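You operate a simulated robot arm through the tools that you are given. There is no shell and no other tool. Be economical: measure what you need, move in short steps, check, and stop when the job is done.

The job below is to be done with a simulated robot arm. You get a single attempt, and the scene is never put back.

Task
Smooth the checked towel flat, tip the plain glass out and stand it on the towel.
Fine: both ends of the towel lie flat; the water goes into the sink; leave the other glasses.

The check looks at the end state, three seconds after you hand in, the way a careful person would. Anything else that was tipped, shoved, dropped, spilled or broken makes it a failure.

Robot
A 7-joint arm with a two-finger parallel gripper, fixed in place. Base frame: the origin is at the foot of the arm, x ahead of it, y to its left, z up; the work surface is at about z = 0.9. Lengths are in m, angles in degrees, forces in N, time in s.
With the tool pointing down near the work surface it reaches from about 0.34 to 0.76 m from the base axis. Its first joint turns from -115.0 to 115.0 degrees. Payload 3.91 kg.
The TCP is the grasp point between the finger pads, 0.03 m short of the fingertips. In the tool frame z runs along the fingers and y along their closing line. The gripper opens to 0.11 m. The fingers are 0.02 m wide and 0.01 m thick; the gripper's body (0.048 by 0.112 m) begins 0.055 m behind the TCP.
Orientation is that of the tool frame in the base frame, as a unit quaternion [w, x, y, z]. With the fingers straight down and closing along the base's y, the tool's x points along the base's -x, its y along +y and its z along -z.

Tools
- The arm moves only by the tool nudge_tool. Its arguments are lists of equal length, an entry for each row: "offset": the shift along the tool's x, y, z in m, a list of three; "dr": the turn, a rotation vector about the tool's x, y, z in degrees, a list of three; "grip": the gripper command, from -1 (fully open) to 1 (shut), values between in proportion. In form: {"offset": [[dx, dy, dz], ...], "dr": [[wx, wy, wz], ...], "grip": [grip, ...]}. A call has 1 to 12 rows; each row shifts and turns the commanded pose from where the row before left it, along the tool's axes as they then stand. A row lasts 0.2 s, in which the tool goes at most 0.05 m and 8.6 degrees; a call with a longer step from one row to the next is refused whole, and so is a gripper value outside its range. A pose out of reach is approached as far as the arm can. The call stops where the force on the tool passes 40 N (or 10 N more than at its start, if that is more) or the arm is blocked; 0.2 s more then pass. Each finger travels about 0.108 m/s and halts on what it meets, pressing with about 43 N; the grip force reading is that of the motor and also rises with nothing between the fingers. The clock runs only during rows and for 0.2 s after the last one: add rows that do not move to give the fingers time. The reply holds the time, the measured pose of the TCP, the force on the tool along the base axes, the opening and the grip force, in the units named above and with some noise.
- Cameras (640 x 400 px; columns grow to the right, rows downward): "scene" is fixed at [0.059, 0.6312, 1.6141]; the picture's right is [-0.48, -0.88, 0.00], its down [-0.73, 0.39, -0.56] and it looks along [0.49, -0.27, -0.83] (base axes); focal length 246 px, centre (320, 200). "wrist" rides on the gripper at [-0.036, 0, -0.057] in the tool frame; the picture's right is [0.00, -1.00, 0.00], its down [0.97, 0.00, -0.24] and it looks along [0.24, 0.00, 0.97] (tool axes); focal length 218 px, centre (320, 200).
- grab_frame(camera): a new picture of that camera. The clock stands still meanwhile.
- move_column(by): slides the trunk up (or, below 0, down) by that many m; the arm rides with it, the base frame stays. It gives what a move gives, with no picture.
- measure_at(camera, pixels): there is no depth. For up to 12 entries [column, row, z] of the newest picture of that camera ("zoom" is the newest enlarged one), the place [x, y] in the base frame at which the ray of that pixel passes the height z, good to about 0.003 m, but the place of the scene camera against the robot may be out by one fixed shift of up to 0.025 m in any direction. The clock stands still meanwhile.
- zoom(camera, box): a new picture of the part [left, top, right, bottom] of that camera's present view, enlarged. The clock stands still meanwhile.
- hand_in(): hands the job in; it is judged then, once.

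Keep the steps short. Do not move on a guess: measure, check each grasp and each placing, and mend mistakes. In all there are 80 turns and 46 pictures (those below and enlarged ones count). Leave the gripper open and the arm clear of the work at the hand-in unless told otherwise, and finish with a single line.

The tools are called as name(argument=value, ...) on one line, values as JSON. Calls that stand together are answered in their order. nudge_tool: Moves the arm, as the interface text tells. Its arguments: {"type":"object","properties":{"offset":{"type":"array"},"dr":{"type":"array"},"grip":{"type":"array"}},"required":["offset","dr","grip"]} The other tools are called the same way: move_column (by) slides the trunk up or down; grab_frame (camera) takes a picture; measure_at (camera, pixels) gives the place at which the rays of pixels pass given heights; zoom (camera, box) takes an enlarged picture of a part of a camera's view; hand_in () hands the job in.

At the start:

```text
time_s: 0.0
tool_pos: [0.3611, 0.3031, 1.2689]
orientation: [0.0, 0.0, 1.0, 0.0]
force: [0.5, -0.5, 0.0]
opening: 0.1098
grasp_force: 0.0
trunk travel left (down, up): [-0.8, 0.19]
```

scene: 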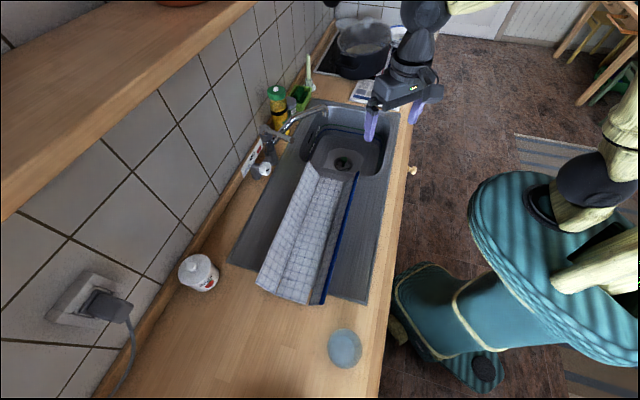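
wrist: 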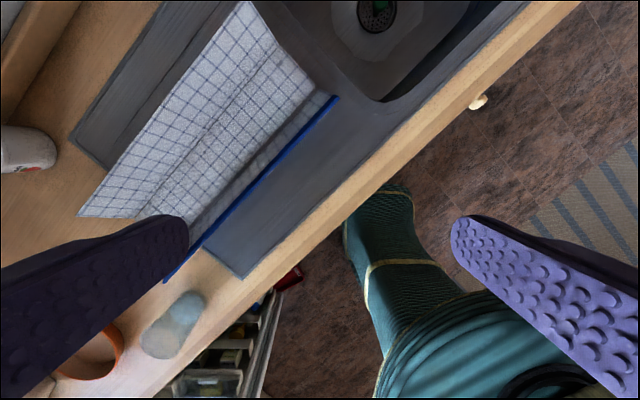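

I see the towel on the sink's drainboard around (305,235), and one glass near (345,348). I'll enlarge both areas before moving.

zoom(camera="scene", box=[220, 150, 420, 275])

zoom(camera="scene", box=[220, 260, 444, 400])

zoom(camera="wrist", box=[0, 200, 320, 400])

```text
3.20 times, centred on (320, 212) of scene
```

zoom: 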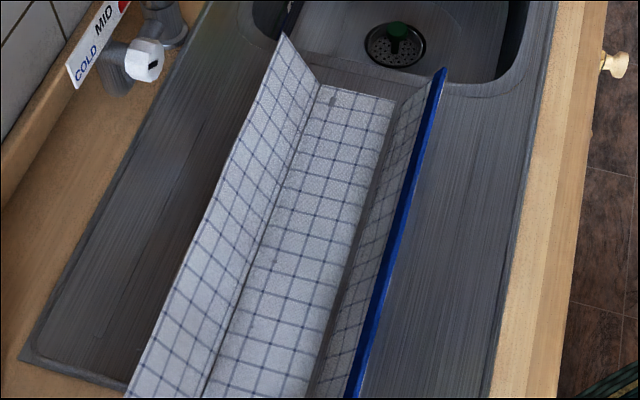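

```text
2.86 times, centred on (332, 330) of scene
```

zoom: 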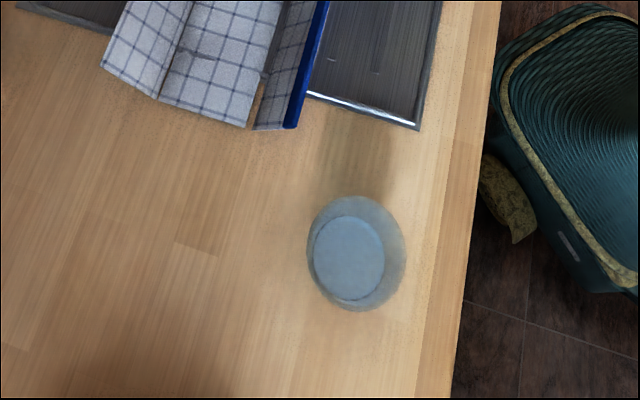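

```text
2.00 times, centred on (160, 300) of wrist
```

zoom: 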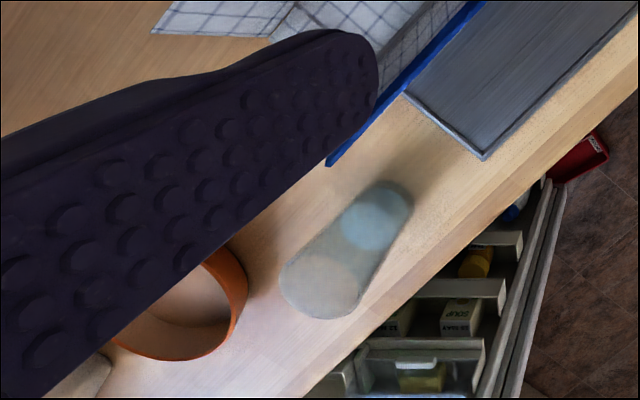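

Next I measure the key points: glass base, towel corners and creases, sink edges.

measure_at(camera="scene", pixels=[[343, 349, 0.9], [345, 348, 1.0], [308, 165, 0.9], [257, 285, 0.9], [318, 178, 0.9], [278, 293, 0.9], [343, 182, 0.9], [308, 302, 0.9], [357, 172, 0.9], [321, 304, 0.9], [230, 262, 0.9], [367, 304, 0.9]])

measure_at(camera="wrist", pixels=[[190, 305, 0.9], [160, 345, 1.0], [335, 97, 0.9], [165, 282, 0.9], [80, 215, 0.9], [243, 2, 0.9], [240, 278, 0.9], [380, 100, 0.9], [330, 50, 0.9], [100, 350, 0.95], [188, 300, 0.9], [378, 12, 0.8]])

```text
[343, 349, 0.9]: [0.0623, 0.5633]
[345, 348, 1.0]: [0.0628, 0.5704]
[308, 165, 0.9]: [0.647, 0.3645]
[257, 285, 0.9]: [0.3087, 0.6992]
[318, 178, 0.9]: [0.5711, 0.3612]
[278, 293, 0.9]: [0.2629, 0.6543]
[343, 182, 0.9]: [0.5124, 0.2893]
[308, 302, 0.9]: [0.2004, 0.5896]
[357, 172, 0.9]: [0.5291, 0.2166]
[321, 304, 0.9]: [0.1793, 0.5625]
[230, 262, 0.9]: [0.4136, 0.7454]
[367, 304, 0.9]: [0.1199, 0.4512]
```

```text
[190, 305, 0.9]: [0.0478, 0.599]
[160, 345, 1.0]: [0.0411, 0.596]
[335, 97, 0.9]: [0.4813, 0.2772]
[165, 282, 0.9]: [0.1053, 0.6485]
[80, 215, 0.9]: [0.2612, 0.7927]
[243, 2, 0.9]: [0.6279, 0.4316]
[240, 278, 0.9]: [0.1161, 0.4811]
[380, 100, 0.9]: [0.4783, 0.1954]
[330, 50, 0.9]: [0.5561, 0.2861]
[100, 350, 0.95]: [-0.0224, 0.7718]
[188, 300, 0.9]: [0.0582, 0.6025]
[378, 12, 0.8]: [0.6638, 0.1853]
```

The glass base sits near (0.05,0.60), about 0.03 from the scene camera's reading in y. Both towel flaps seem to stand about 0.08 m up. I'll turn the tool to line up with the counter (azimuth about 46°), shift along it toward the glass, and look with the wrist camera.

nudge_tool(offset=[[0, 0, 0], [0, 0, 0], [0, 0, 0], [0, 0, 0], [0, 0, 0], [0, 0, 0], [0, 0.034, 0], [0, 0.034, 0], [0, 0.034, 0], [0, 0.034, 0], [0, 0.034, 0], [0, 0.034, 0]], dr=[[0, 0, -7.7], [0, 0, -7.7], [0, 0, -7.7], [0, 0, -7.7], [0, 0, -7.7], [0, 0, -7.5], [0, 0, 0], [0, 0, 0], [0, 0, 0], [0, 0, 0], [0, 0, 0], [0, 0, 0]], grip=[-1, -1, -1, -1, -1, -1, -1, -1, -1, -1, -1, -1])

grab_frame(camera="wrist")

```text
time_s: 2.6
tool_pos: [0.2126, 0.445, 1.2673]
orientation: [-0.001, -0.392, 0.92, 0.0]
force: [0.2, 0.0, 0.2]
opening: 0.11
grasp_force: 0.1
trunk travel left (down, up): [-0.8, 0.19]
```

```text
40 pictures are left
```

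wrist: 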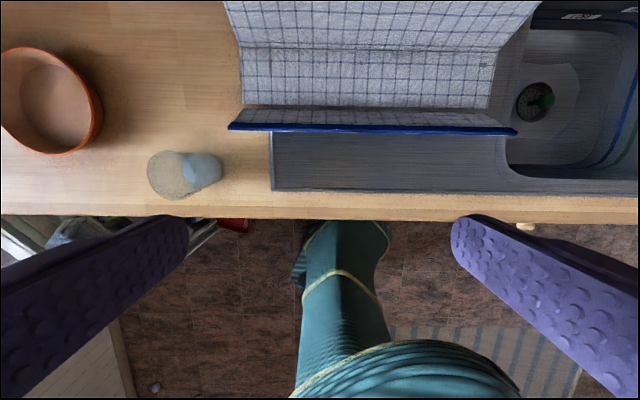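

The view is now square with the counter. I'll enlarge the glass and the towel, and measure points.

zoom(camera="wrist", box=[100, 100, 292, 220])

measure_at(camera="wrist", pixels=[[202, 170, 0.9], [169, 175, 1.0], [229, 128, 0.9], [516, 134, 0.9], [243, 106, 0.9], [489, 108, 0.9], [240, 47, 0.9], [500, 52, 0.9], [272, 190, 0.9], [272, 134, 0.9], [535, 100, 0.8], [400, 218, 0.9]])

```text
3.33 times, centred on (196, 160) of wrist
```

zoom: 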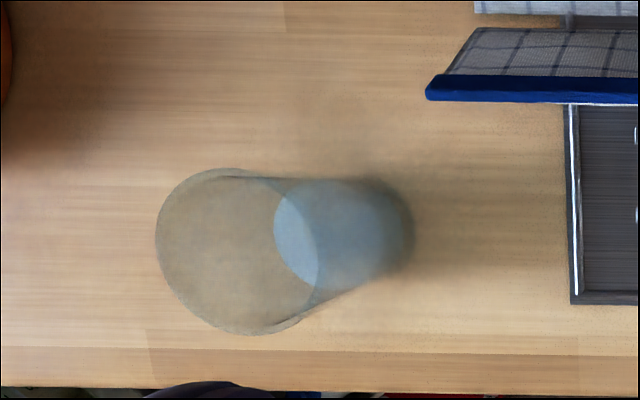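

```text
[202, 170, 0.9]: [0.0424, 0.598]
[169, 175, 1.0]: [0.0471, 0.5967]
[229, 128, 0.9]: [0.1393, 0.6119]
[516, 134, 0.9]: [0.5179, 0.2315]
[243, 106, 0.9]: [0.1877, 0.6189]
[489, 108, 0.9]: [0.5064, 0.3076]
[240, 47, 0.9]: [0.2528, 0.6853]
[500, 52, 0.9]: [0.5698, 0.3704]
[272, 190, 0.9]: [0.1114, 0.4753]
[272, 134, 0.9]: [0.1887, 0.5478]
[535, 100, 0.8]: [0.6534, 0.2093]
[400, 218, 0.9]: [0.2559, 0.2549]
```

The right flap's hem is about 0.07 up and leans outward from its crease. I move the open fingers above the middle panel, just inside that flap, with the tips about 0.09 above the surface.

nudge_tool(offset=[[-0.0165, -0.014, 0.04], [-0.0165, -0.014, 0.04], [-0.0165, -0.014, 0.04], [-0.0165, -0.014, 0.04], [-0.0165, -0.014, 0.04], [-0.0165, -0.014, 0.04], [0, 0, 0]], dr=[[0, 0, 0], [0, 0, 0], [0, 0, 0], [0, 0, 0], [0, 0, 0], [0, 0, 0], [0, 0, 0]], grip=[-1, -1, -1, -1, -1, -1, -1])

grab_frame(camera="scene")

grab_frame(camera="wrist")

```text
time_s: 4.2
tool_pos: [0.3423, 0.4569, 1.0285]
orientation: [-0.001, -0.392, 0.92, 0.0]
force: [-0.6, 0.1, 0.0]
opening: 0.1101
grasp_force: 0.0
trunk travel left (down, up): [-0.8, 0.19]
```

```text
38 pictures are left
```

scene: 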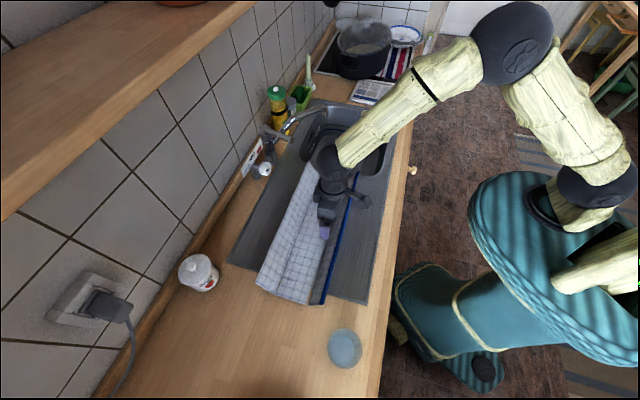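

```text
37 pictures are left
```

wrist: 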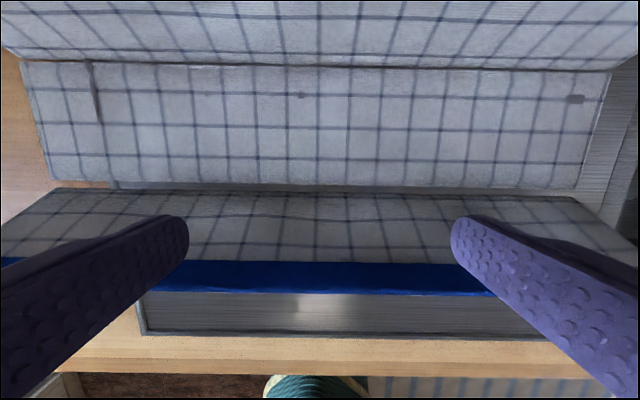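

Fingertips are at z≈0.999, just inside the flap. I lower them, then sweep outward and down to lay the flap flat.

nudge_tool(offset=[[0, 0, 0.027], [0, 0, 0.027], [0.013, 0, 0.005], [0.013, 0, 0.007], [0.013, 0, 0.009], [0.012, 0, 0.01], [0, 0, 0.005], [0, 0, 0]], dr=[[0, 0, 0], [0, 0, 0], [0, 0, 0], [0, 0, 0], [0, 0, 0], [0, 0, 0], [0, 0, 0], [0, 0, 0]], grip=[-1, -1, -1, -1, -1, -1, -1, -1])

grab_frame(camera="wrist")

```text
time_s: 6.0
tool_pos: [0.3073, 0.4211, 0.9392]
orientation: [0.0, -0.39, 0.921, 0.0]
force: [0.0, 0.8, -0.4]
opening: 0.1102
grasp_force: 0.0
trunk travel left (down, up): [-0.8, 0.19]
```

```text
36 pictures are left
```

wrist: 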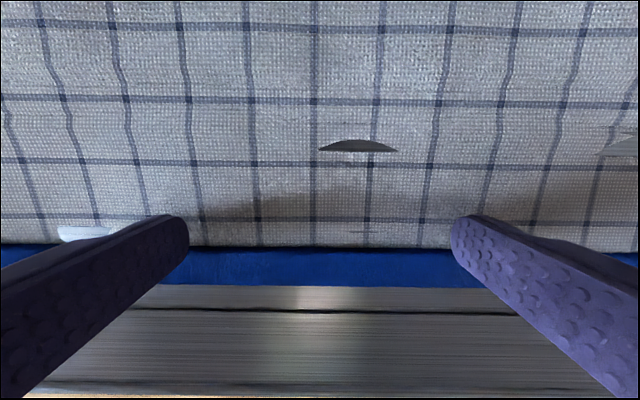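

The flap is nearly down and the tips are at z≈0.909. I press slowly until I feel contact.

nudge_tool(offset=[[0, 0, 0.004], [0, 0, 0.004], [0, 0, 0.003], [0, 0, 0]], dr=[[0, 0, 0], [0, 0, 0], [0, 0, 0], [0, 0, 0]], grip=[-1, -1, -1, -1])

```text
time_s: 6.5
tool_pos: [0.3071, 0.4208, 0.9395]
orientation: [0.003, -0.391, 0.92, 0.002]
force: [-5.8, -7.7, 24.8]
opening: 0.1099
grasp_force: 0.0
trunk travel left (down, up): [-0.8, 0.19]
stopped in row 2: the force on the tool passed its limit (the readings are from after the stop); the commanded pose is now the measured one
```

Firm contact at tip z≈0.909, so the flap is pressed against the drainboard. I lift and look at whether it stays.

nudge_tool(offset=[[0, 0, -0.03], [0, 0, -0.04], [-0.02, 0, -0.04], [-0.03, 0, -0.03], [0, 0, 0]], dr=[[0, 0, 0], [0, 0, 0], [0, 0, 0], [0, 0, 0], [0, 0, 0]], grip=[-1, -1, -1, -1, -1])

grab_frame(camera="wrist")

```text
time_s: 7.8
tool_pos: [0.3434, 0.4612, 1.0778]
orientation: [0.002, -0.391, 0.92, 0.002]
force: [-0.3, -0.9, 0.0]
opening: 0.1101
grasp_force: 0.2
trunk travel left (down, up): [-0.8, 0.19]
```

```text
35 pictures are left
```

wrist: 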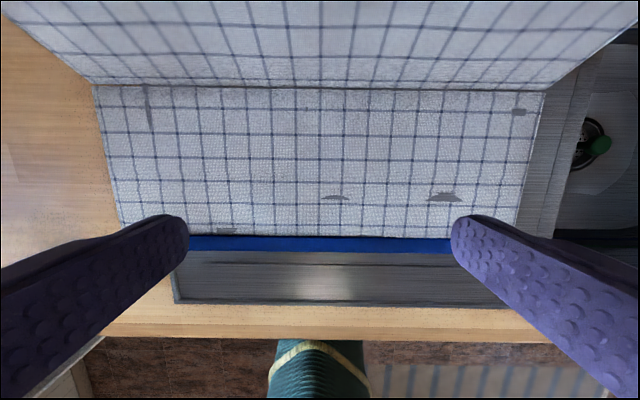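

The right end lies flat. Next is the left flap: its crease is at t≈0.667 across the counter and its hem about 0.055 farther on. I move over, staying high.

nudge_tool(offset=[[-0.034, 0, 0], [-0.034, 0, 0], [-0.034, 0, 0.02], [0, 0, 0.03], [0, 0, 0]], dr=[[0, 0, 0], [0, 0, 0], [0, 0, 0], [0, 0, 0], [0, 0, 0]], grip=[-1, -1, -1, -1, -1])

grab_frame(camera="wrist")

zoom(camera="scene", box=[220, 110, 444, 310])

```text
time_s: 8.9
tool_pos: [0.4156, 0.5329, 1.0284]
orientation: [0.002, -0.391, 0.921, 0.001]
force: [-0.5, -0.9, 0.1]
opening: 0.1099
grasp_force: 0.0
trunk travel left (down, up): [-0.8, 0.19]
```

```text
34 pictures are left
```

wrist: 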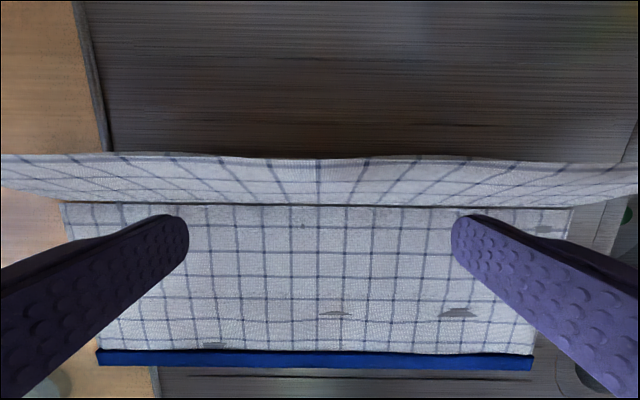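

```text
2.00 times, centred on (332, 210) of scene
```

zoom: 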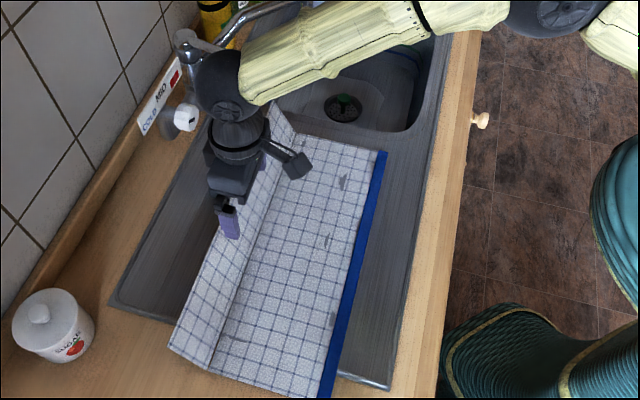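

measure_at(camera="wrist", pixels=[[320, 157, 0.9], [320, 157, 0.94], [320, 157, 0.97], [320, 205, 0.9], [62, 203, 0.9], [573, 208, 0.9], [2, 157, 0.95], [320, 355, 0.905]])

```text
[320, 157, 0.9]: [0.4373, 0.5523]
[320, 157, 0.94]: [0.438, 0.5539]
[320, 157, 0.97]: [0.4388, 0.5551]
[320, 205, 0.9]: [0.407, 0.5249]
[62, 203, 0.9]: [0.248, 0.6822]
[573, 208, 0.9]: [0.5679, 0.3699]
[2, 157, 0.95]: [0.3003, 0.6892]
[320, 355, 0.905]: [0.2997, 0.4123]
```

The left hem is at t≈0.703 with its crease at 0.660, mirroring the right flap. The same sweep goes toward the wall.

nudge_tool(offset=[[0, 0, 0.025], [0, 0, 0.02], [-0.01, 0, 0.008], [-0.013, 0, 0.008], [-0.013, 0, 0.009], [-0.012, 0, 0.01], [0, 0, 0.006], [0, 0, 0.004], [0, 0, 0.003], [0, 0, 0]], dr=[[0, 0, 0], [0, 0, 0], [0, 0, 0], [0, 0, 0], [0, 0, 0], [0, 0, 0], [0, 0, 0], [0, 0, 0], [0, 0, 0], [0, 0, 0]], grip=[-1, -1, -1, -1, -1, -1, -1, -1, -1, -1])

```text
time_s: 11.2
tool_pos: [0.4459, 0.567, 0.9381]
orientation: [0.006, -0.392, 0.92, 0.005]
force: [1.1, 5.0, 27.9]
opening: 0.1095
grasp_force: 0.0
trunk travel left (down, up): [-0.8, 0.19]
```

Pressed firmly at tip z≈0.908. I lift, back off over the middle, and look.

nudge_tool(offset=[[0, 0, -0.03], [0, 0, -0.04], [0.02, 0, -0.045], [0.04, 0, -0.03], [0.045, 0, -0.02], [0.045, 0, -0.02], [0, 0, 0]], dr=[[0, 0, 0], [0, 0, 0], [0, 0, 0], [0, 0, 0], [0, 0, 0], [0, 0, 0], [0, 0, 0]], grip=[-1, -1, -1, -1, -1, -1, -1])

grab_frame(camera="wrist")

grab_frame(camera="scene")

```text
time_s: 12.8
tool_pos: [0.3428, 0.4584, 1.1186]
orientation: [0.002, -0.39, 0.921, 0.001]
force: [1.3, 0.1, -0.1]
opening: 0.1101
grasp_force: 0.1
trunk travel left (down, up): [-0.8, 0.19]
```

```text
32 pictures are left
```

wrist: 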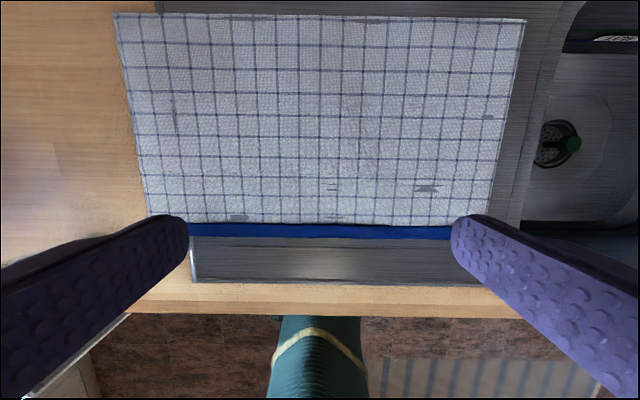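

```text
31 pictures are left
```

scene: 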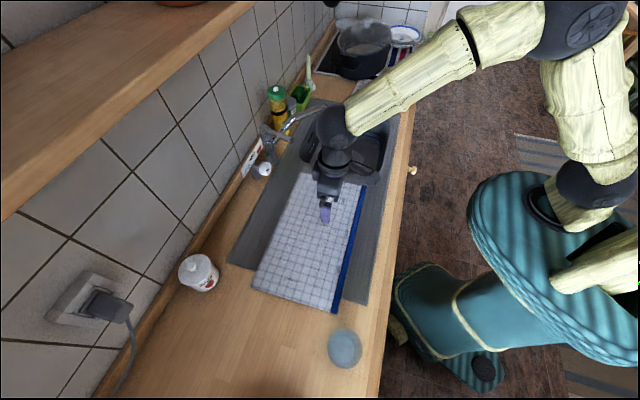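

Both ends now lie flat. I travel along the counter, high up, to look down on the glass.

nudge_tool(offset=[[0.011, 0.044, -0.014], [0.011, 0.044, -0.014], [0.011, 0.044, -0.014], [0.011, 0.044, -0.014], [0.011, 0.044, -0.014], [0.011, 0.044, -0.014], [0.011, 0.044, -0.014], [0, 0, 0]], dr=[[0, 0, 0], [0, 0, 0], [0, 0, 0], [0, 0, 0], [0, 0, 0], [0, 0, 0], [0, 0, 0], [0, 0, 0]], grip=[-1, -1, -1, -1, -1, -1, -1, -1])

grab_frame(camera="wrist")

```text
time_s: 14.6
tool_pos: [0.069, 0.616, 1.2161]
orientation: [0.002, -0.391, 0.921, 0.003]
force: [-0.1, -0.3, 0.2]
opening: 0.1099
grasp_force: 0.1
trunk travel left (down, up): [-0.8, 0.19]
```

```text
30 pictures are left
```

wrist: 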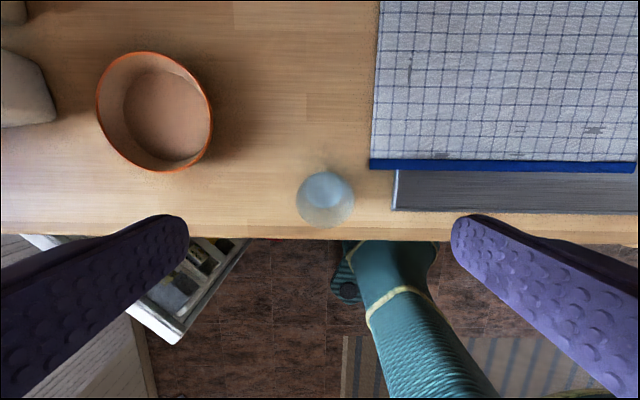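

zoom(camera="wrist", box=[272, 160, 384, 230])

```text
5.71 times, centred on (328, 195) of wrist
```

zoom: 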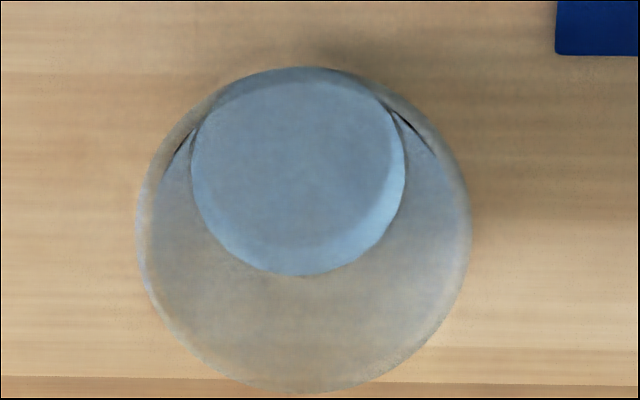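

measure_at(camera="zoom", pixels=[[303, 230, 0.98], [303, 230, 1.0], [303, 230, 1.02], [303, 230, 1.04], [137, 230, 1.02], [470, 230, 1.02], [303, 68, 0.9], [303, 80, 0.9], [298, 172, 0.92], [298, 172, 0.94], [303, 378, 0.9], [303, 392, 1.02]])

measure_at(camera="wrist", pixels=[[155, 165, 0.9], [205, 110, 0.98], [370, 168, 0.905], [393, 210, 0.9], [320, 238, 0.9], [240, 242, 0.75], [20, 122, 0.9]])

```text
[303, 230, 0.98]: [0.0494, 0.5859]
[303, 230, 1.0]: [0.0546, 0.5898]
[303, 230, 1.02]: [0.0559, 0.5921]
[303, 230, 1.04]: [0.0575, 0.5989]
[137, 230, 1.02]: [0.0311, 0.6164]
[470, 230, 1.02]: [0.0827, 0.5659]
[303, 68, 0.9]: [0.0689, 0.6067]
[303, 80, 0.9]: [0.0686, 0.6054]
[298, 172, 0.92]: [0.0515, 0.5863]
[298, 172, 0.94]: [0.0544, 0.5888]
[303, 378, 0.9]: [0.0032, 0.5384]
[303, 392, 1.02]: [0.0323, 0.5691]
```

```text
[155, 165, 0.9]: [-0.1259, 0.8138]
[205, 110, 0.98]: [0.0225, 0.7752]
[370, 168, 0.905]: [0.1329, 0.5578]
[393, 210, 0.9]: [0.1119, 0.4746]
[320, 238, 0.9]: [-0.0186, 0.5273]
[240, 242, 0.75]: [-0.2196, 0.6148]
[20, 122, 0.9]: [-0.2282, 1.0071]
```

Triangulating, the glass is centred at about (0.055,0.591), 0.11 tall, 0.075 wide at the rim, with the water low inside. I'll take it from the front side with the tool pitched about 25° below horizontal. So I back off in front of it while high, and pitch the tool up.

nudge_tool(offset=[[0.04, -0.004, 0], [0.04, -0.004, 0], [0.04, -0.003, 0], [0, 0, 0], [0, 0, 0], [0, 0, 0], [0, 0, 0], [0, 0, 0], [0, 0, 0], [0, 0, 0], [0, 0, 0], [0, 0, 0]], dr=[[0, 0, 0], [0, 0, 0], [0, 0, 0], [0, -8.1, 0], [0, -8.1, 0], [0, -8.1, 0], [0, -8.1, 0], [0, -8.1, 0], [0, -8.1, 0], [0, -8.1, 0], [0, -8.3, 0], [0, 0, 0]], grip=[-1, -1, -1, -1, -1, -1, -1, -1, -1, -1, -1, -1])

grab_frame(camera="wrist")

grab_frame(camera="scene")

```text
time_s: 17.1
tool_pos: [0.0543, 0.5256, 1.2318]
orientation: [0.51, -0.275, 0.791, 0.196]
force: [-0.6, 0.2, 0.6]
opening: 0.11
grasp_force: 0.0
trunk travel left (down, up): [-0.8, 0.19]
```

```text
28 pictures are left
```

wrist: 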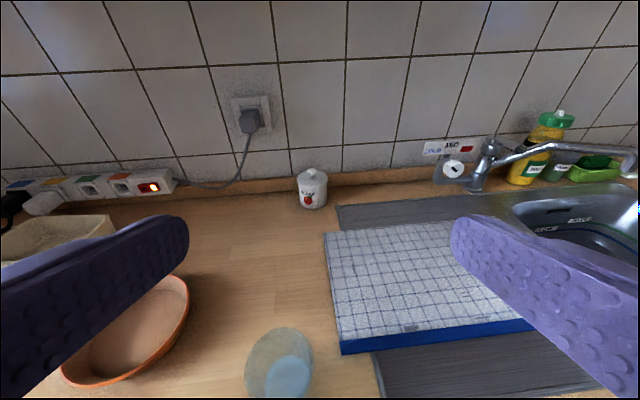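

```text
27 pictures are left
```

scene: 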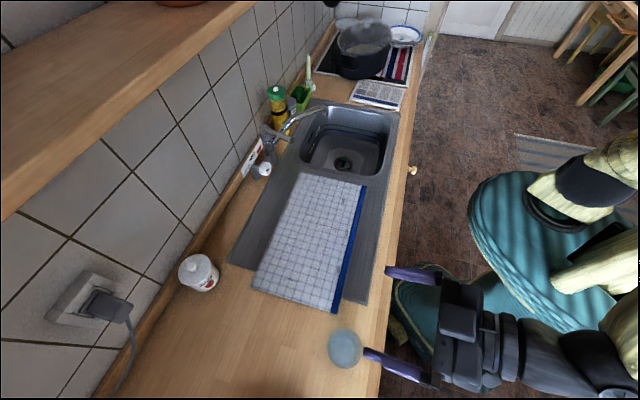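

The reading is about 0.07 off the pose I asked for. I wait a moment to see whether the arm is lagging or at its limit.

nudge_tool(offset=[[0, 0, 0], [0, 0, 0], [0, 0, 0]], dr=[[0, 0, 0], [0, 0, 0], [0, 0, 0]], grip=[-1, -1, -1])

```text
time_s: 17.9
tool_pos: [0.0535, 0.5261, 1.2321]
orientation: [0.509, -0.275, 0.792, 0.194]
force: [1.3, 0.7, 0.0]
opening: 0.1102
grasp_force: 0.1
trunk travel left (down, up): [-0.8, 0.19]
```

The arm stops there because of the base turn: with the tool at azimuth 46° the wrist has to go too far left. I'll put the tool above the glass (z≈1.23, well clear) and turn its azimuth to about 86°, pointing straight out from the base.

nudge_tool(offset=[[-0.0141, 0, 0.0302], [-0.0141, 0, 0.0302], [-0.0141, 0, 0.0302], [0, 0, 0], [0, 0, 0], [0, 0, 0], [0, 0, 0], [0, 0, 0], [0, 0, 0], [0, 0, 0]], dr=[[0, 0, 0], [0, 0, 0], [0, 0, 0], [-7.25, 0, -3.38], [-7.25, 0, -3.38], [-7.25, 0, -3.38], [-7.25, 0, -3.38], [-7.25, 0, -3.38], [0, 0, 0], [0, 0, 0]], grip=[-1, -1, -1, -1, -1, -1, -1, -1, -1, -1])

grab_frame(camera="wrist")

```text
time_s: 20.1
tool_pos: [0.0635, 0.593, 1.2163]
orientation: [0.396, -0.574, 0.616, 0.367]
force: [0.7, -0.3, -0.2]
opening: 0.1103
grasp_force: 0.1
trunk travel left (down, up): [-0.8, 0.19]
```

```text
26 pictures are left
```

wrist: 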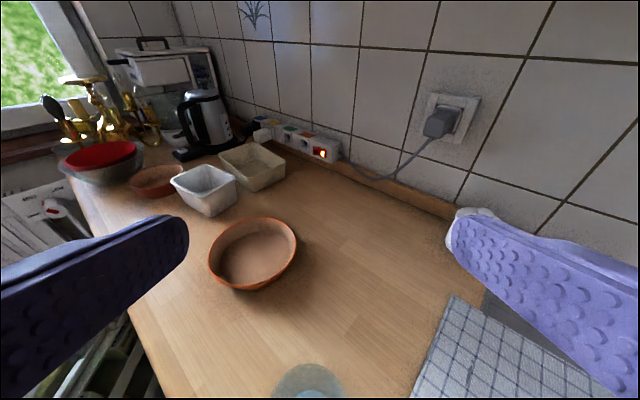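

The pose is reached: azimuth 86°, pitch 25°, level roll. The glass is slightly left of centre, at (310,385). I descend partway, shifting 0.009 sideways and 0.015 back so the camera housing clears the rim.

nudge_tool(offset=[[0.037, 0.0022, 0.0129], [0.037, 0.0022, 0.0129], [0.037, 0.0022, 0.0129], [0.037, 0.0022, 0.0129], [0, 0, 0], [0, 0, 0]], dr=[[0, 0, 0], [0, 0, 0], [0, 0, 0], [0, 0, 0], [0, 0, 0], [0, 0, 0]], grip=[-1, -1, -1, -1, -1, -1])

grab_frame(camera="wrist")

zoom(camera="scene", box=[260, 280, 452, 400])

```text
time_s: 21.6
tool_pos: [0.0528, 0.5798, 1.0593]
orientation: [0.395, -0.575, 0.614, 0.368]
force: [0.2, 0.3, 0.0]
opening: 0.1101
grasp_force: 0.1
trunk travel left (down, up): [-0.8, 0.19]
```

```text
25 pictures are left
```

wrist: 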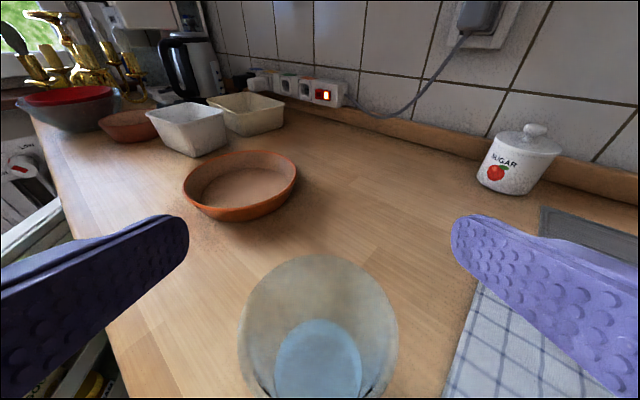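

```text
3.33 times, centred on (356, 340) of scene
```

zoom: 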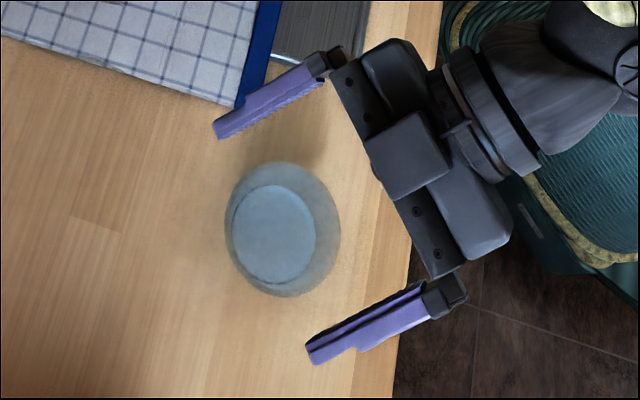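

The glass is centred between the fingers at column 318. I check the distance by measuring the far rim edge at its height.

measure_at(camera="wrist", pixels=[[318, 255, 1.0], [318, 255, 1.01], [238, 335, 1.01], [399, 335, 1.01], [318, 325, 0.94]])

```text
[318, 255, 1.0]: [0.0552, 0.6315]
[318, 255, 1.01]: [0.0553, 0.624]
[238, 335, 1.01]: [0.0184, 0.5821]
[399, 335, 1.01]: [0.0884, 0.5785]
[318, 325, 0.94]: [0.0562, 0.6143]
```

Consistent: centre about (0.054,0.591). I descend the remaining 0.094 straight down, with the fingers still open.

nudge_tool(offset=[[0.0285, 0, 0.0131], [0.0285, 0, 0.0131], [0.0285, 0, 0.0131], [0, 0, 0]], dr=[[0, 0, 0], [0, 0, 0], [0, 0, 0], [0, 0, 0]], grip=[-1, -1, -1, -1])

grab_frame(camera="wrist")

```text
time_s: 22.6
tool_pos: [0.0558, 0.5815, 1.0511]
orientation: [0.395, -0.575, 0.615, 0.367]
force: [0.7, 0.1, 0.2]
opening: 0.1103
grasp_force: 0.0
out of reach, approached as far as the arm can: row 1, 2, 3
trunk travel left (down, up): [-0.8, 0.19]
```

```text
23 pictures are left
```

wrist: 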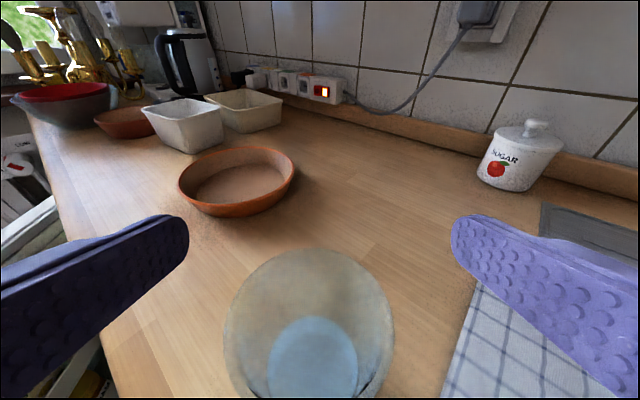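

The arm can't go lower at this trunk height, so I lower the trunk instead, in two parts.

move_column(by=-0.05)

grab_frame(camera="wrist")

```text
time_s: 23.5
tool_pos: [0.0564, 0.5795, 1.0031]
orientation: [0.394, -0.575, 0.616, 0.366]
force: [-0.6, -1.2, 0.1]
opening: 0.1101
grasp_force: 0.2
trunk travel left (down, up): [-0.75, 0.24]
```

```text
22 pictures are left
```

wrist: 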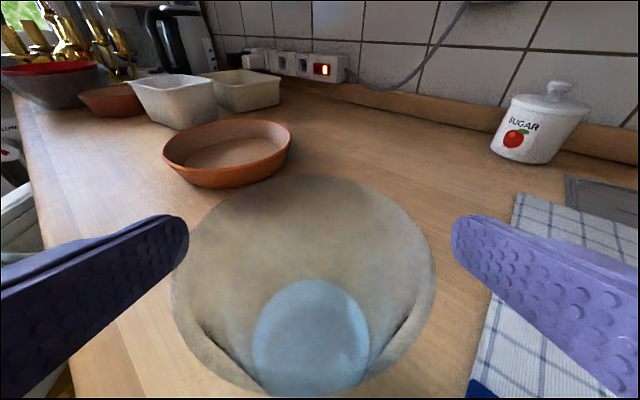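

The glass is about 0.003 left of centre (col 303). I centre on it, then lower the trunk the rest.

nudge_tool(offset=[[0, 0.003, 0], [0, 0, 0]], dr=[[0, 0, 0], [0, 0, 0]], grip=[-1, -1])

```text
time_s: 24.1
tool_pos: [0.0535, 0.5801, 1.001]
orientation: [0.395, -0.575, 0.615, 0.366]
force: [0.2, -0.2, 0.5]
opening: 0.1099
grasp_force: 0.0
trunk travel left (down, up): [-0.75, 0.24]
```

move_column(by=-0.036)

grab_frame(camera="wrist")

```text
time_s: 24.9
tool_pos: [0.0519, 0.5798, 0.9668]
orientation: [0.395, -0.575, 0.616, 0.366]
force: [0.1, 0.2, 0.1]
opening: 0.1102
grasp_force: 0.1
trunk travel left (down, up): [-0.714, 0.276]
```

```text
21 pictures are left
```

wrist: 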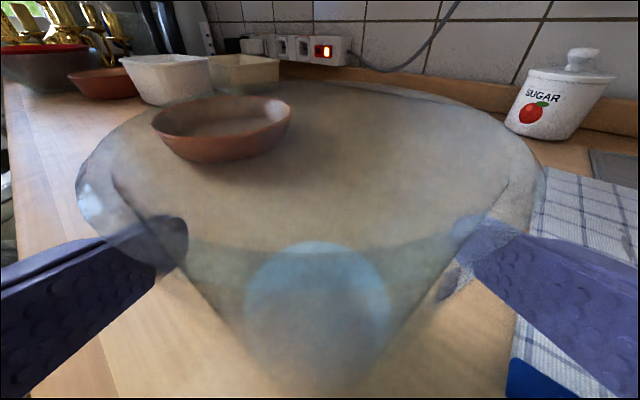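

The fingers straddle the glass. I close on it.

nudge_tool(offset=[[0, 0, 0], [0, 0, 0], [0, 0, 0], [0, 0, 0], [0, 0, 0]], dr=[[0, 0, 0], [0, 0, 0], [0, 0, 0], [0, 0, 0], [0, 0, 0]], grip=[-0.2, 0, 0.2, 0.2, 0.2])

```text
time_s: 26.1
tool_pos: [0.0528, 0.5812, 0.9665]
orientation: [0.394, -0.576, 0.615, 0.367]
force: [-0.8, 0.3, 1.1]
opening: 0.0702
grasp_force: 42.9
trunk travel left (down, up): [-0.714, 0.276]
```

The grip holds at 0.070 opening and 43 N. I lift straight up with the trunk and check.

move_column(by=0.14)

grab_frame(camera="wrist")

grab_frame(camera="scene")

```text
time_s: 27.7
tool_pos: [0.0526, 0.5813, 1.1064]
orientation: [0.395, -0.576, 0.615, 0.367]
force: [-0.6, -0.1, 0.3]
opening: 0.0439
grasp_force: 0.1
trunk travel left (down, up): [-0.854, 0.136]
```

```text
20 pictures are left
```

wrist: 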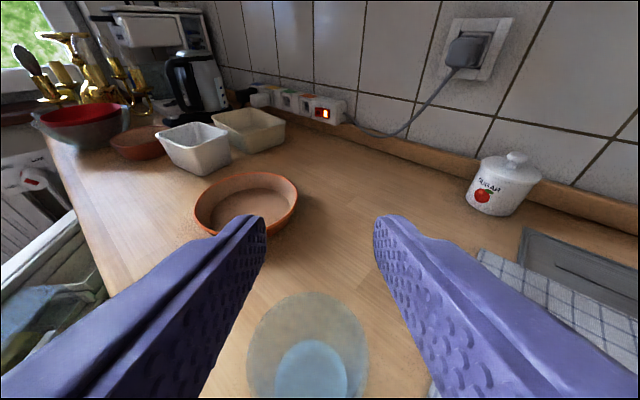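

```text
19 pictures are left
```

scene: 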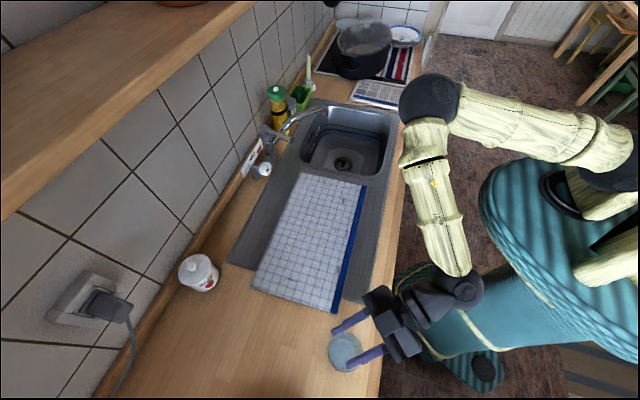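

The fingers slid off: the gripper is at 0.044 and empty. The glass still stands upright near its place. I measure where it is now before trying again.

measure_at(camera="wrist", pixels=[[308, 292, 1.01], [247, 350, 1.01], [369, 350, 1.01], [310, 370, 0.93]])

zoom(camera="scene", box=[290, 280, 450, 380])

```text
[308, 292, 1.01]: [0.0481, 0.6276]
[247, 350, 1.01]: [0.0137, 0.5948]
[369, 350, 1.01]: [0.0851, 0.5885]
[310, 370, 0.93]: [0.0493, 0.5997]
```

```text
4.00 times, centred on (370, 330) of scene
```

zoom: 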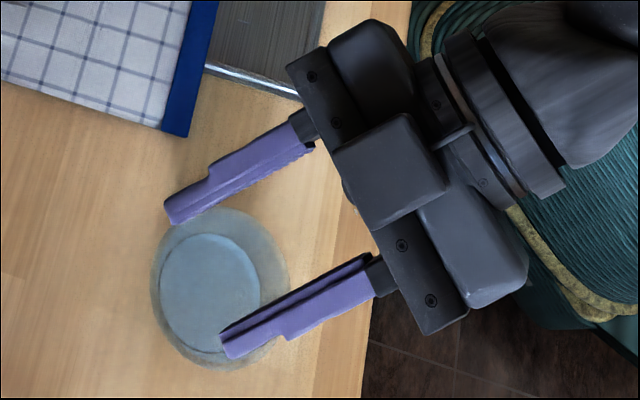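

The glass moved only a few mm, to about (0.049,0.591), and is unharmed. A flatter, deeper and lower grip should hold better. I open, flatten the pitch to about 12°, and move 0.007 forward and 0.003 left, all above the glass.

nudge_tool(offset=[[0, 0, 0], [0, 0, 0], [0, 0, 0], [-0.0015, 0.003, 0.0068], [0, 0, 0], [0, 0, 0]], dr=[[0, 0, 0], [0, -6.4, 0], [0, -6.4, 0], [0, 0, 0], [0, 0, 0], [0, 0, 0]], grip=[-1, -1, -1, -1, -1, -1])

```text
time_s: 29.1
tool_pos: [0.0504, 0.5878, 1.1062]
orientation: [0.394, -0.576, 0.615, 0.367]
force: [-0.5, 0.7, -0.3]
opening: 0.11
grasp_force: 0.1
out of reach, approached as far as the arm can: row 2, 3
trunk travel left (down, up): [-0.854, 0.136]
```

The position is right, but the arm can't flatten the pitch this low relative to the trunk. I raise the arm 0.10 and flatten there. The trunk does the lowering afterward.

nudge_tool(offset=[[-0.0303, 0, -0.0139], [-0.0303, 0, -0.0139], [-0.0303, 0, -0.0139], [0, 0, 0], [0, 0, 0], [0, 0, 0], [0, 0, 0]], dr=[[0, 0, 0], [0, 0, 0], [0, 0, 0], [0, -6.4, 0], [0, -6.4, 0], [0, 0, 0], [0, 0, 0]], grip=[-1, -1, -1, -1, -1, -1, -1])

```text
time_s: 30.7
tool_pos: [0.0505, 0.5878, 1.2068]
orientation: [0.445, -0.542, 0.58, 0.414]
force: [0.8, 0.2, -0.2]
opening: 0.1102
grasp_force: 0.0
out of reach, approached as far as the arm can: row 5
trunk travel left (down, up): [-0.854, 0.136]
```

Pitch is now about 15° and the position is good. I lower the trunk to just above the glass and check alignment.

move_column(by=-0.16)

grab_frame(camera="wrist")

```text
time_s: 32.6
tool_pos: [0.0493, 0.5887, 1.046]
orientation: [0.445, -0.543, 0.58, 0.414]
force: [0.1, 0.5, 0.2]
opening: 0.1101
grasp_force: 0.1
trunk travel left (down, up): [-0.694, 0.296]
```

```text
17 pictures are left
```

wrist: 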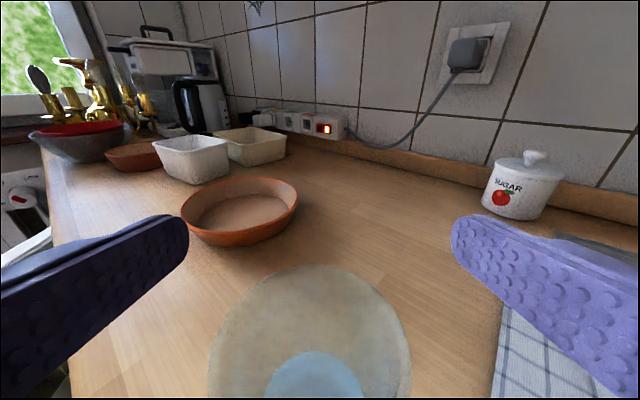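

Centred (rim spans 209–411). I lower another 0.095.

move_column(by=-0.095)

nudge_tool(offset=[[0, 0, 0], [0, 0, 0], [0, 0, 0], [0, 0, 0], [0, 0, 0]], dr=[[0, 0, 0], [0, 0, 0], [0, 0, 0], [0, 0, 0], [0, 0, 0]], grip=[-0.4, -0.2, 0.2, 1, 1])

```text
time_s: 33.7
tool_pos: [0.0488, 0.5898, 0.964]
orientation: [0.449, -0.538, 0.577, 0.42]
force: [-1.0, -6.9, 10.6]
opening: 0.11
grasp_force: 0.1
trunk travel left (down, up): [-0.604, 0.386]
stopped: the force on the tool passed its limit (the readings are from after the stop); the commanded pose is now the measured one
```

```text
time_s: 34.9
tool_pos: [0.0483, 0.5895, 0.9644]
orientation: [0.45, -0.538, 0.577, 0.419]
force: [-5.8, -4.7, 17.4]
opening: 0.069
grasp_force: 43.3
trunk travel left (down, up): [-0.604, 0.386]
```

Lowering stopped at z=0.964 with about 10 N of upward contact, and the fingers then closed at 0.069. I look at what is touching.

zoom(camera="scene", box=[290, 270, 482, 390])

grab_frame(camera="wrist")

```text
3.33 times, centred on (386, 330) of scene
```

zoom: 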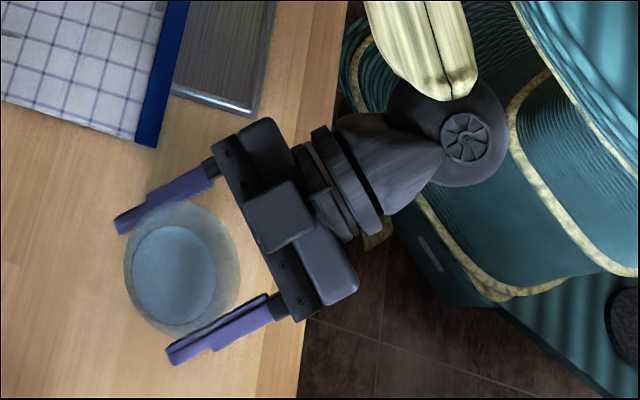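

```text
15 pictures are left
```

wrist: 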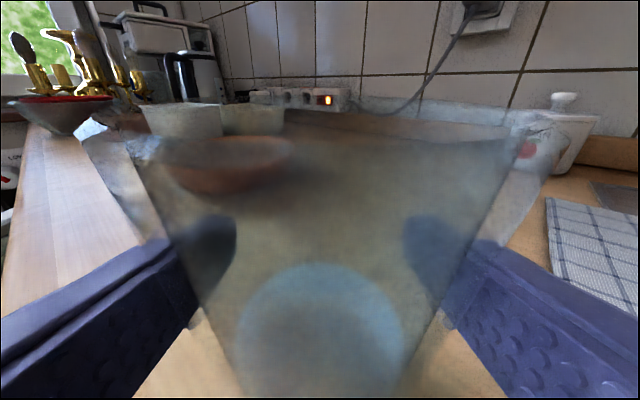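

The wide wrist ring appears to have touched the counter edge, and the glass is upright between the fingers. I lift 0.03 only and read the opening.

move_column(by=0.03)

```text
time_s: 35.6
tool_pos: [0.0494, 0.5903, 0.9923]
orientation: [0.449, -0.539, 0.578, 0.418]
force: [0.8, -0.3, -2.6]
opening: 0.069
grasp_force: 43.1
trunk travel left (down, up): [-0.634, 0.356]
```

The glass holds: opening 0.069, with about 2.6 N of weight on the tool. I lift further.

move_column(by=0.13)

grab_frame(camera="scene")

```text
time_s: 37.2
tool_pos: [0.0499, 0.591, 1.1219]
orientation: [0.448, -0.539, 0.577, 0.419]
force: [0.8, -0.1, -3.3]
opening: 0.069
grasp_force: 42.8
trunk travel left (down, up): [-0.764, 0.226]
```

```text
14 pictures are left
```

scene: 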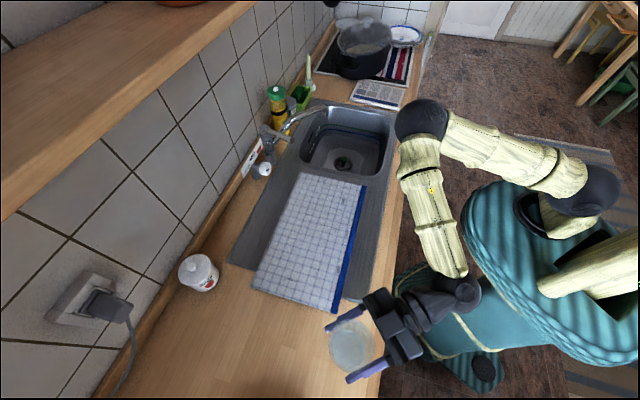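

Lifted and upright. Now I measure the basin outline and faucet.

measure_at(camera="scene", pixels=[[307, 165, 0.9], [383, 177, 0.9], [393, 118, 0.9], [330, 106, 0.9], [343, 163, 0.75], [323, 107, 1.05], [290, 125, 1.0], [265, 135, 0.95], [350, 140, 0.9], [367, 190, 0.9]])

```text
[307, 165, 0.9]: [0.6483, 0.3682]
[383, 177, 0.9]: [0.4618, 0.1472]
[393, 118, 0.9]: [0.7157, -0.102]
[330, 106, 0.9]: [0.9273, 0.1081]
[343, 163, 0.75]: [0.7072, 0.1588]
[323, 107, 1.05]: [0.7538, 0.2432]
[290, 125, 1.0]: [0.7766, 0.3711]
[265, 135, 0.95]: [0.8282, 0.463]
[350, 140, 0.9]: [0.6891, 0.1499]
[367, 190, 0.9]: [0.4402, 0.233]
```

The basin spans about s −0.56…−0.20 and t 0.44…0.73, centred near (0.68,0.16), with the faucet at the wall side. I'll swing around the base in slow steps with the glass upright toward (0.63,0.13). The first half takes me over the towel at z≈1.12.

nudge_tool(offset=[[-0.0003, -0.0322, 0.0011], [-0.0003, -0.0322, 0.0011], [-0.0003, -0.0322, 0.0011], [-0.0003, -0.0322, 0.0011], [-0.0003, -0.0322, 0.0011], [-0.0003, -0.0322, 0.0011], [-0.0003, -0.0322, 0.0011], [-0.0003, -0.0322, 0.0011], [-0.0003, -0.0322, 0.0011], [-0.0003, -0.0322, 0.0011], [-0.0003, -0.0322, 0.0011], [-0.0003, -0.0322, 0.0011]], dr=[[2.975, 0, 0.758], [2.975, 0, 0.758], [2.975, 0, 0.758], [2.975, 0, 0.758], [2.975, 0, 0.758], [2.975, 0, 0.758], [2.975, 0, 0.758], [2.975, 0, 0.758], [2.975, 0, 0.758], [2.975, 0, 0.758], [2.975, 0, 0.758], [2.975, 0, 0.758]], grip=[1, 1, 1, 1, 1, 1, 1, 1, 1, 1, 1, 1])

```text
time_s: 39.8
tool_pos: [0.4147, 0.4652, 1.129]
orientation: [0.558, -0.327, 0.72, 0.253]
force: [-0.3, 0.1, -2.5]
opening: 0.0688
grasp_force: 42.9
out of reach, approached as far as the arm can: row 10
trunk travel left (down, up): [-0.764, 0.226]
```

On track: azimuth 49°, glass held. I do the second half.

nudge_tool(offset=[[-0.0003, -0.0322, 0.0011], [-0.0003, -0.0322, 0.0011], [-0.0003, -0.0322, 0.0011], [-0.0003, -0.0322, 0.0011], [-0.0003, -0.0322, 0.0011], [-0.0003, -0.0322, 0.0011], [-0.0003, -0.0322, 0.0011], [-0.0003, -0.0322, 0.0011], [-0.0003, -0.0322, 0.0011], [-0.0003, -0.0322, 0.0011], [-0.0003, -0.0322, 0.0011], [-0.0003, -0.0322, 0.0011]], dr=[[2.975, 0, 0.758], [2.975, 0, 0.758], [2.975, 0, 0.758], [2.975, 0, 0.758], [2.975, 0, 0.758], [2.975, 0, 0.758], [2.975, 0, 0.758], [2.975, 0, 0.758], [2.975, 0, 0.758], [2.975, 0, 0.758], [2.975, 0, 0.758], [2.975, 0, 0.758]], grip=[1, 1, 1, 1, 1, 1, 1, 1, 1, 1, 1, 1])

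grab_frame(camera="scene")

```text
time_s: 42.4
tool_pos: [0.6339, 0.1422, 1.1344]
orientation: [0.609, -0.084, 0.786, 0.065]
force: [-0.7, -0.4, -3.7]
opening: 0.0686
grasp_force: 42.7
out of reach, approached as far as the arm can: row 5, 7, 8
trunk travel left (down, up): [-0.764, 0.226]
```

```text
13 pictures are left
```

scene: 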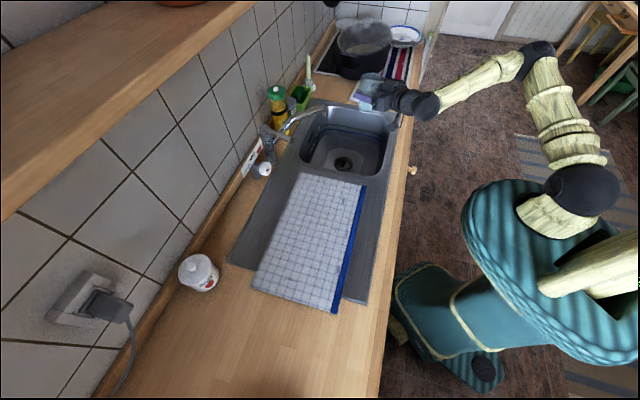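

The glass should be over the basin at s≈−0.354, t≈0.545. I lower the trunk 0.09 and verify with the wrist camera.

move_column(by=-0.09)

grab_frame(camera="wrist")

zoom(camera="scene", box=[260, 60, 452, 180])

```text
time_s: 43.7
tool_pos: [0.6334, 0.1437, 1.0448]
orientation: [0.61, -0.084, 0.785, 0.065]
force: [0.3, -0.9, -3.2]
opening: 0.0686
grasp_force: 43.0
trunk travel left (down, up): [-0.674, 0.316]
```

```text
12 pictures are left
```

wrist: 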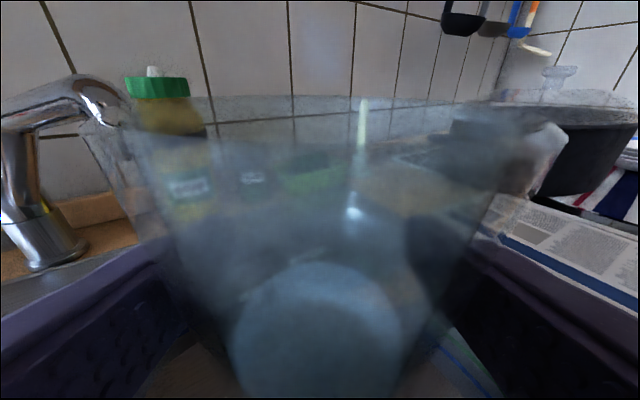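

```text
3.33 times, centred on (356, 120) of scene
```

zoom: 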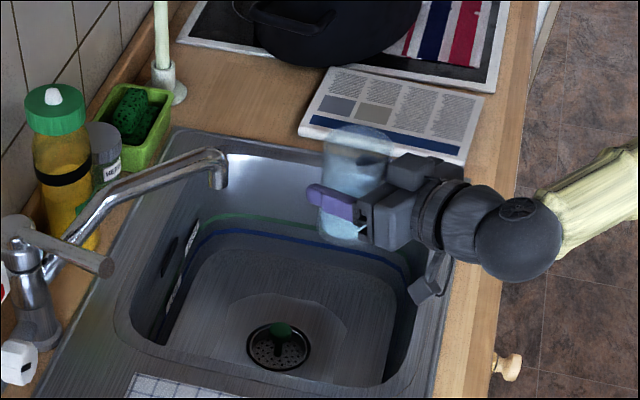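

The glass is over the basin, clear of the spout, which is 0.09 or more to its left. I go 0.02 forward, then roll the glass to the right (mouth toward the far front part of the basin) in 8° steps.

nudge_tool(offset=[[-0.005, 0, 0.0195], [0, 0, 0], [0, 0, 0], [0, 0, 0], [0, 0, 0], [0, 0, 0], [0, 0, 0], [0, 0, 0], [0, 0, 0], [0, 0, 0], [0, 0, 0], [0, 0, 0]], dr=[[0, 0, 0], [0, 0, 8], [0, 0, 8], [0, 0, 8], [0, 0, 8], [0, 0, 8], [0, 0, 8], [0, 0, 8], [0, 0, 8], [0, 0, 8], [0, 0, 8], [0, 0, 8]], grip=[1, 1, 1, 1, 1, 1, 1, 1, 1, 1, 1, 1])

zoom(camera="scene", box=[260, 60, 452, 180])

```text
time_s: 46.3
tool_pos: [0.6545, 0.1477, 1.0435]
orientation: [0.392, 0.486, 0.623, 0.47]
force: [0.1, 0.3, -2.5]
opening: 0.0682
grasp_force: 43.1
trunk travel left (down, up): [-0.674, 0.316]
```

```text
3.33 times, centred on (356, 120) of scene
```

zoom: 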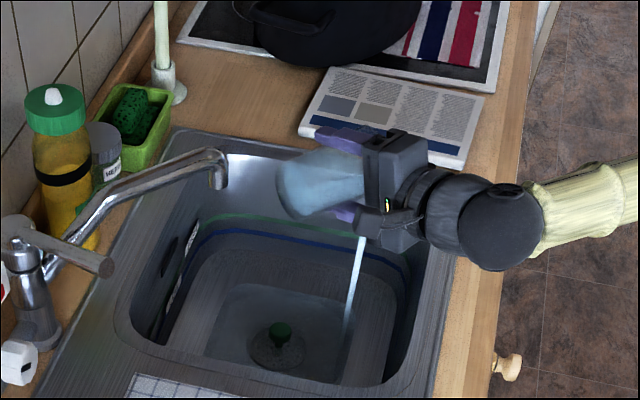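

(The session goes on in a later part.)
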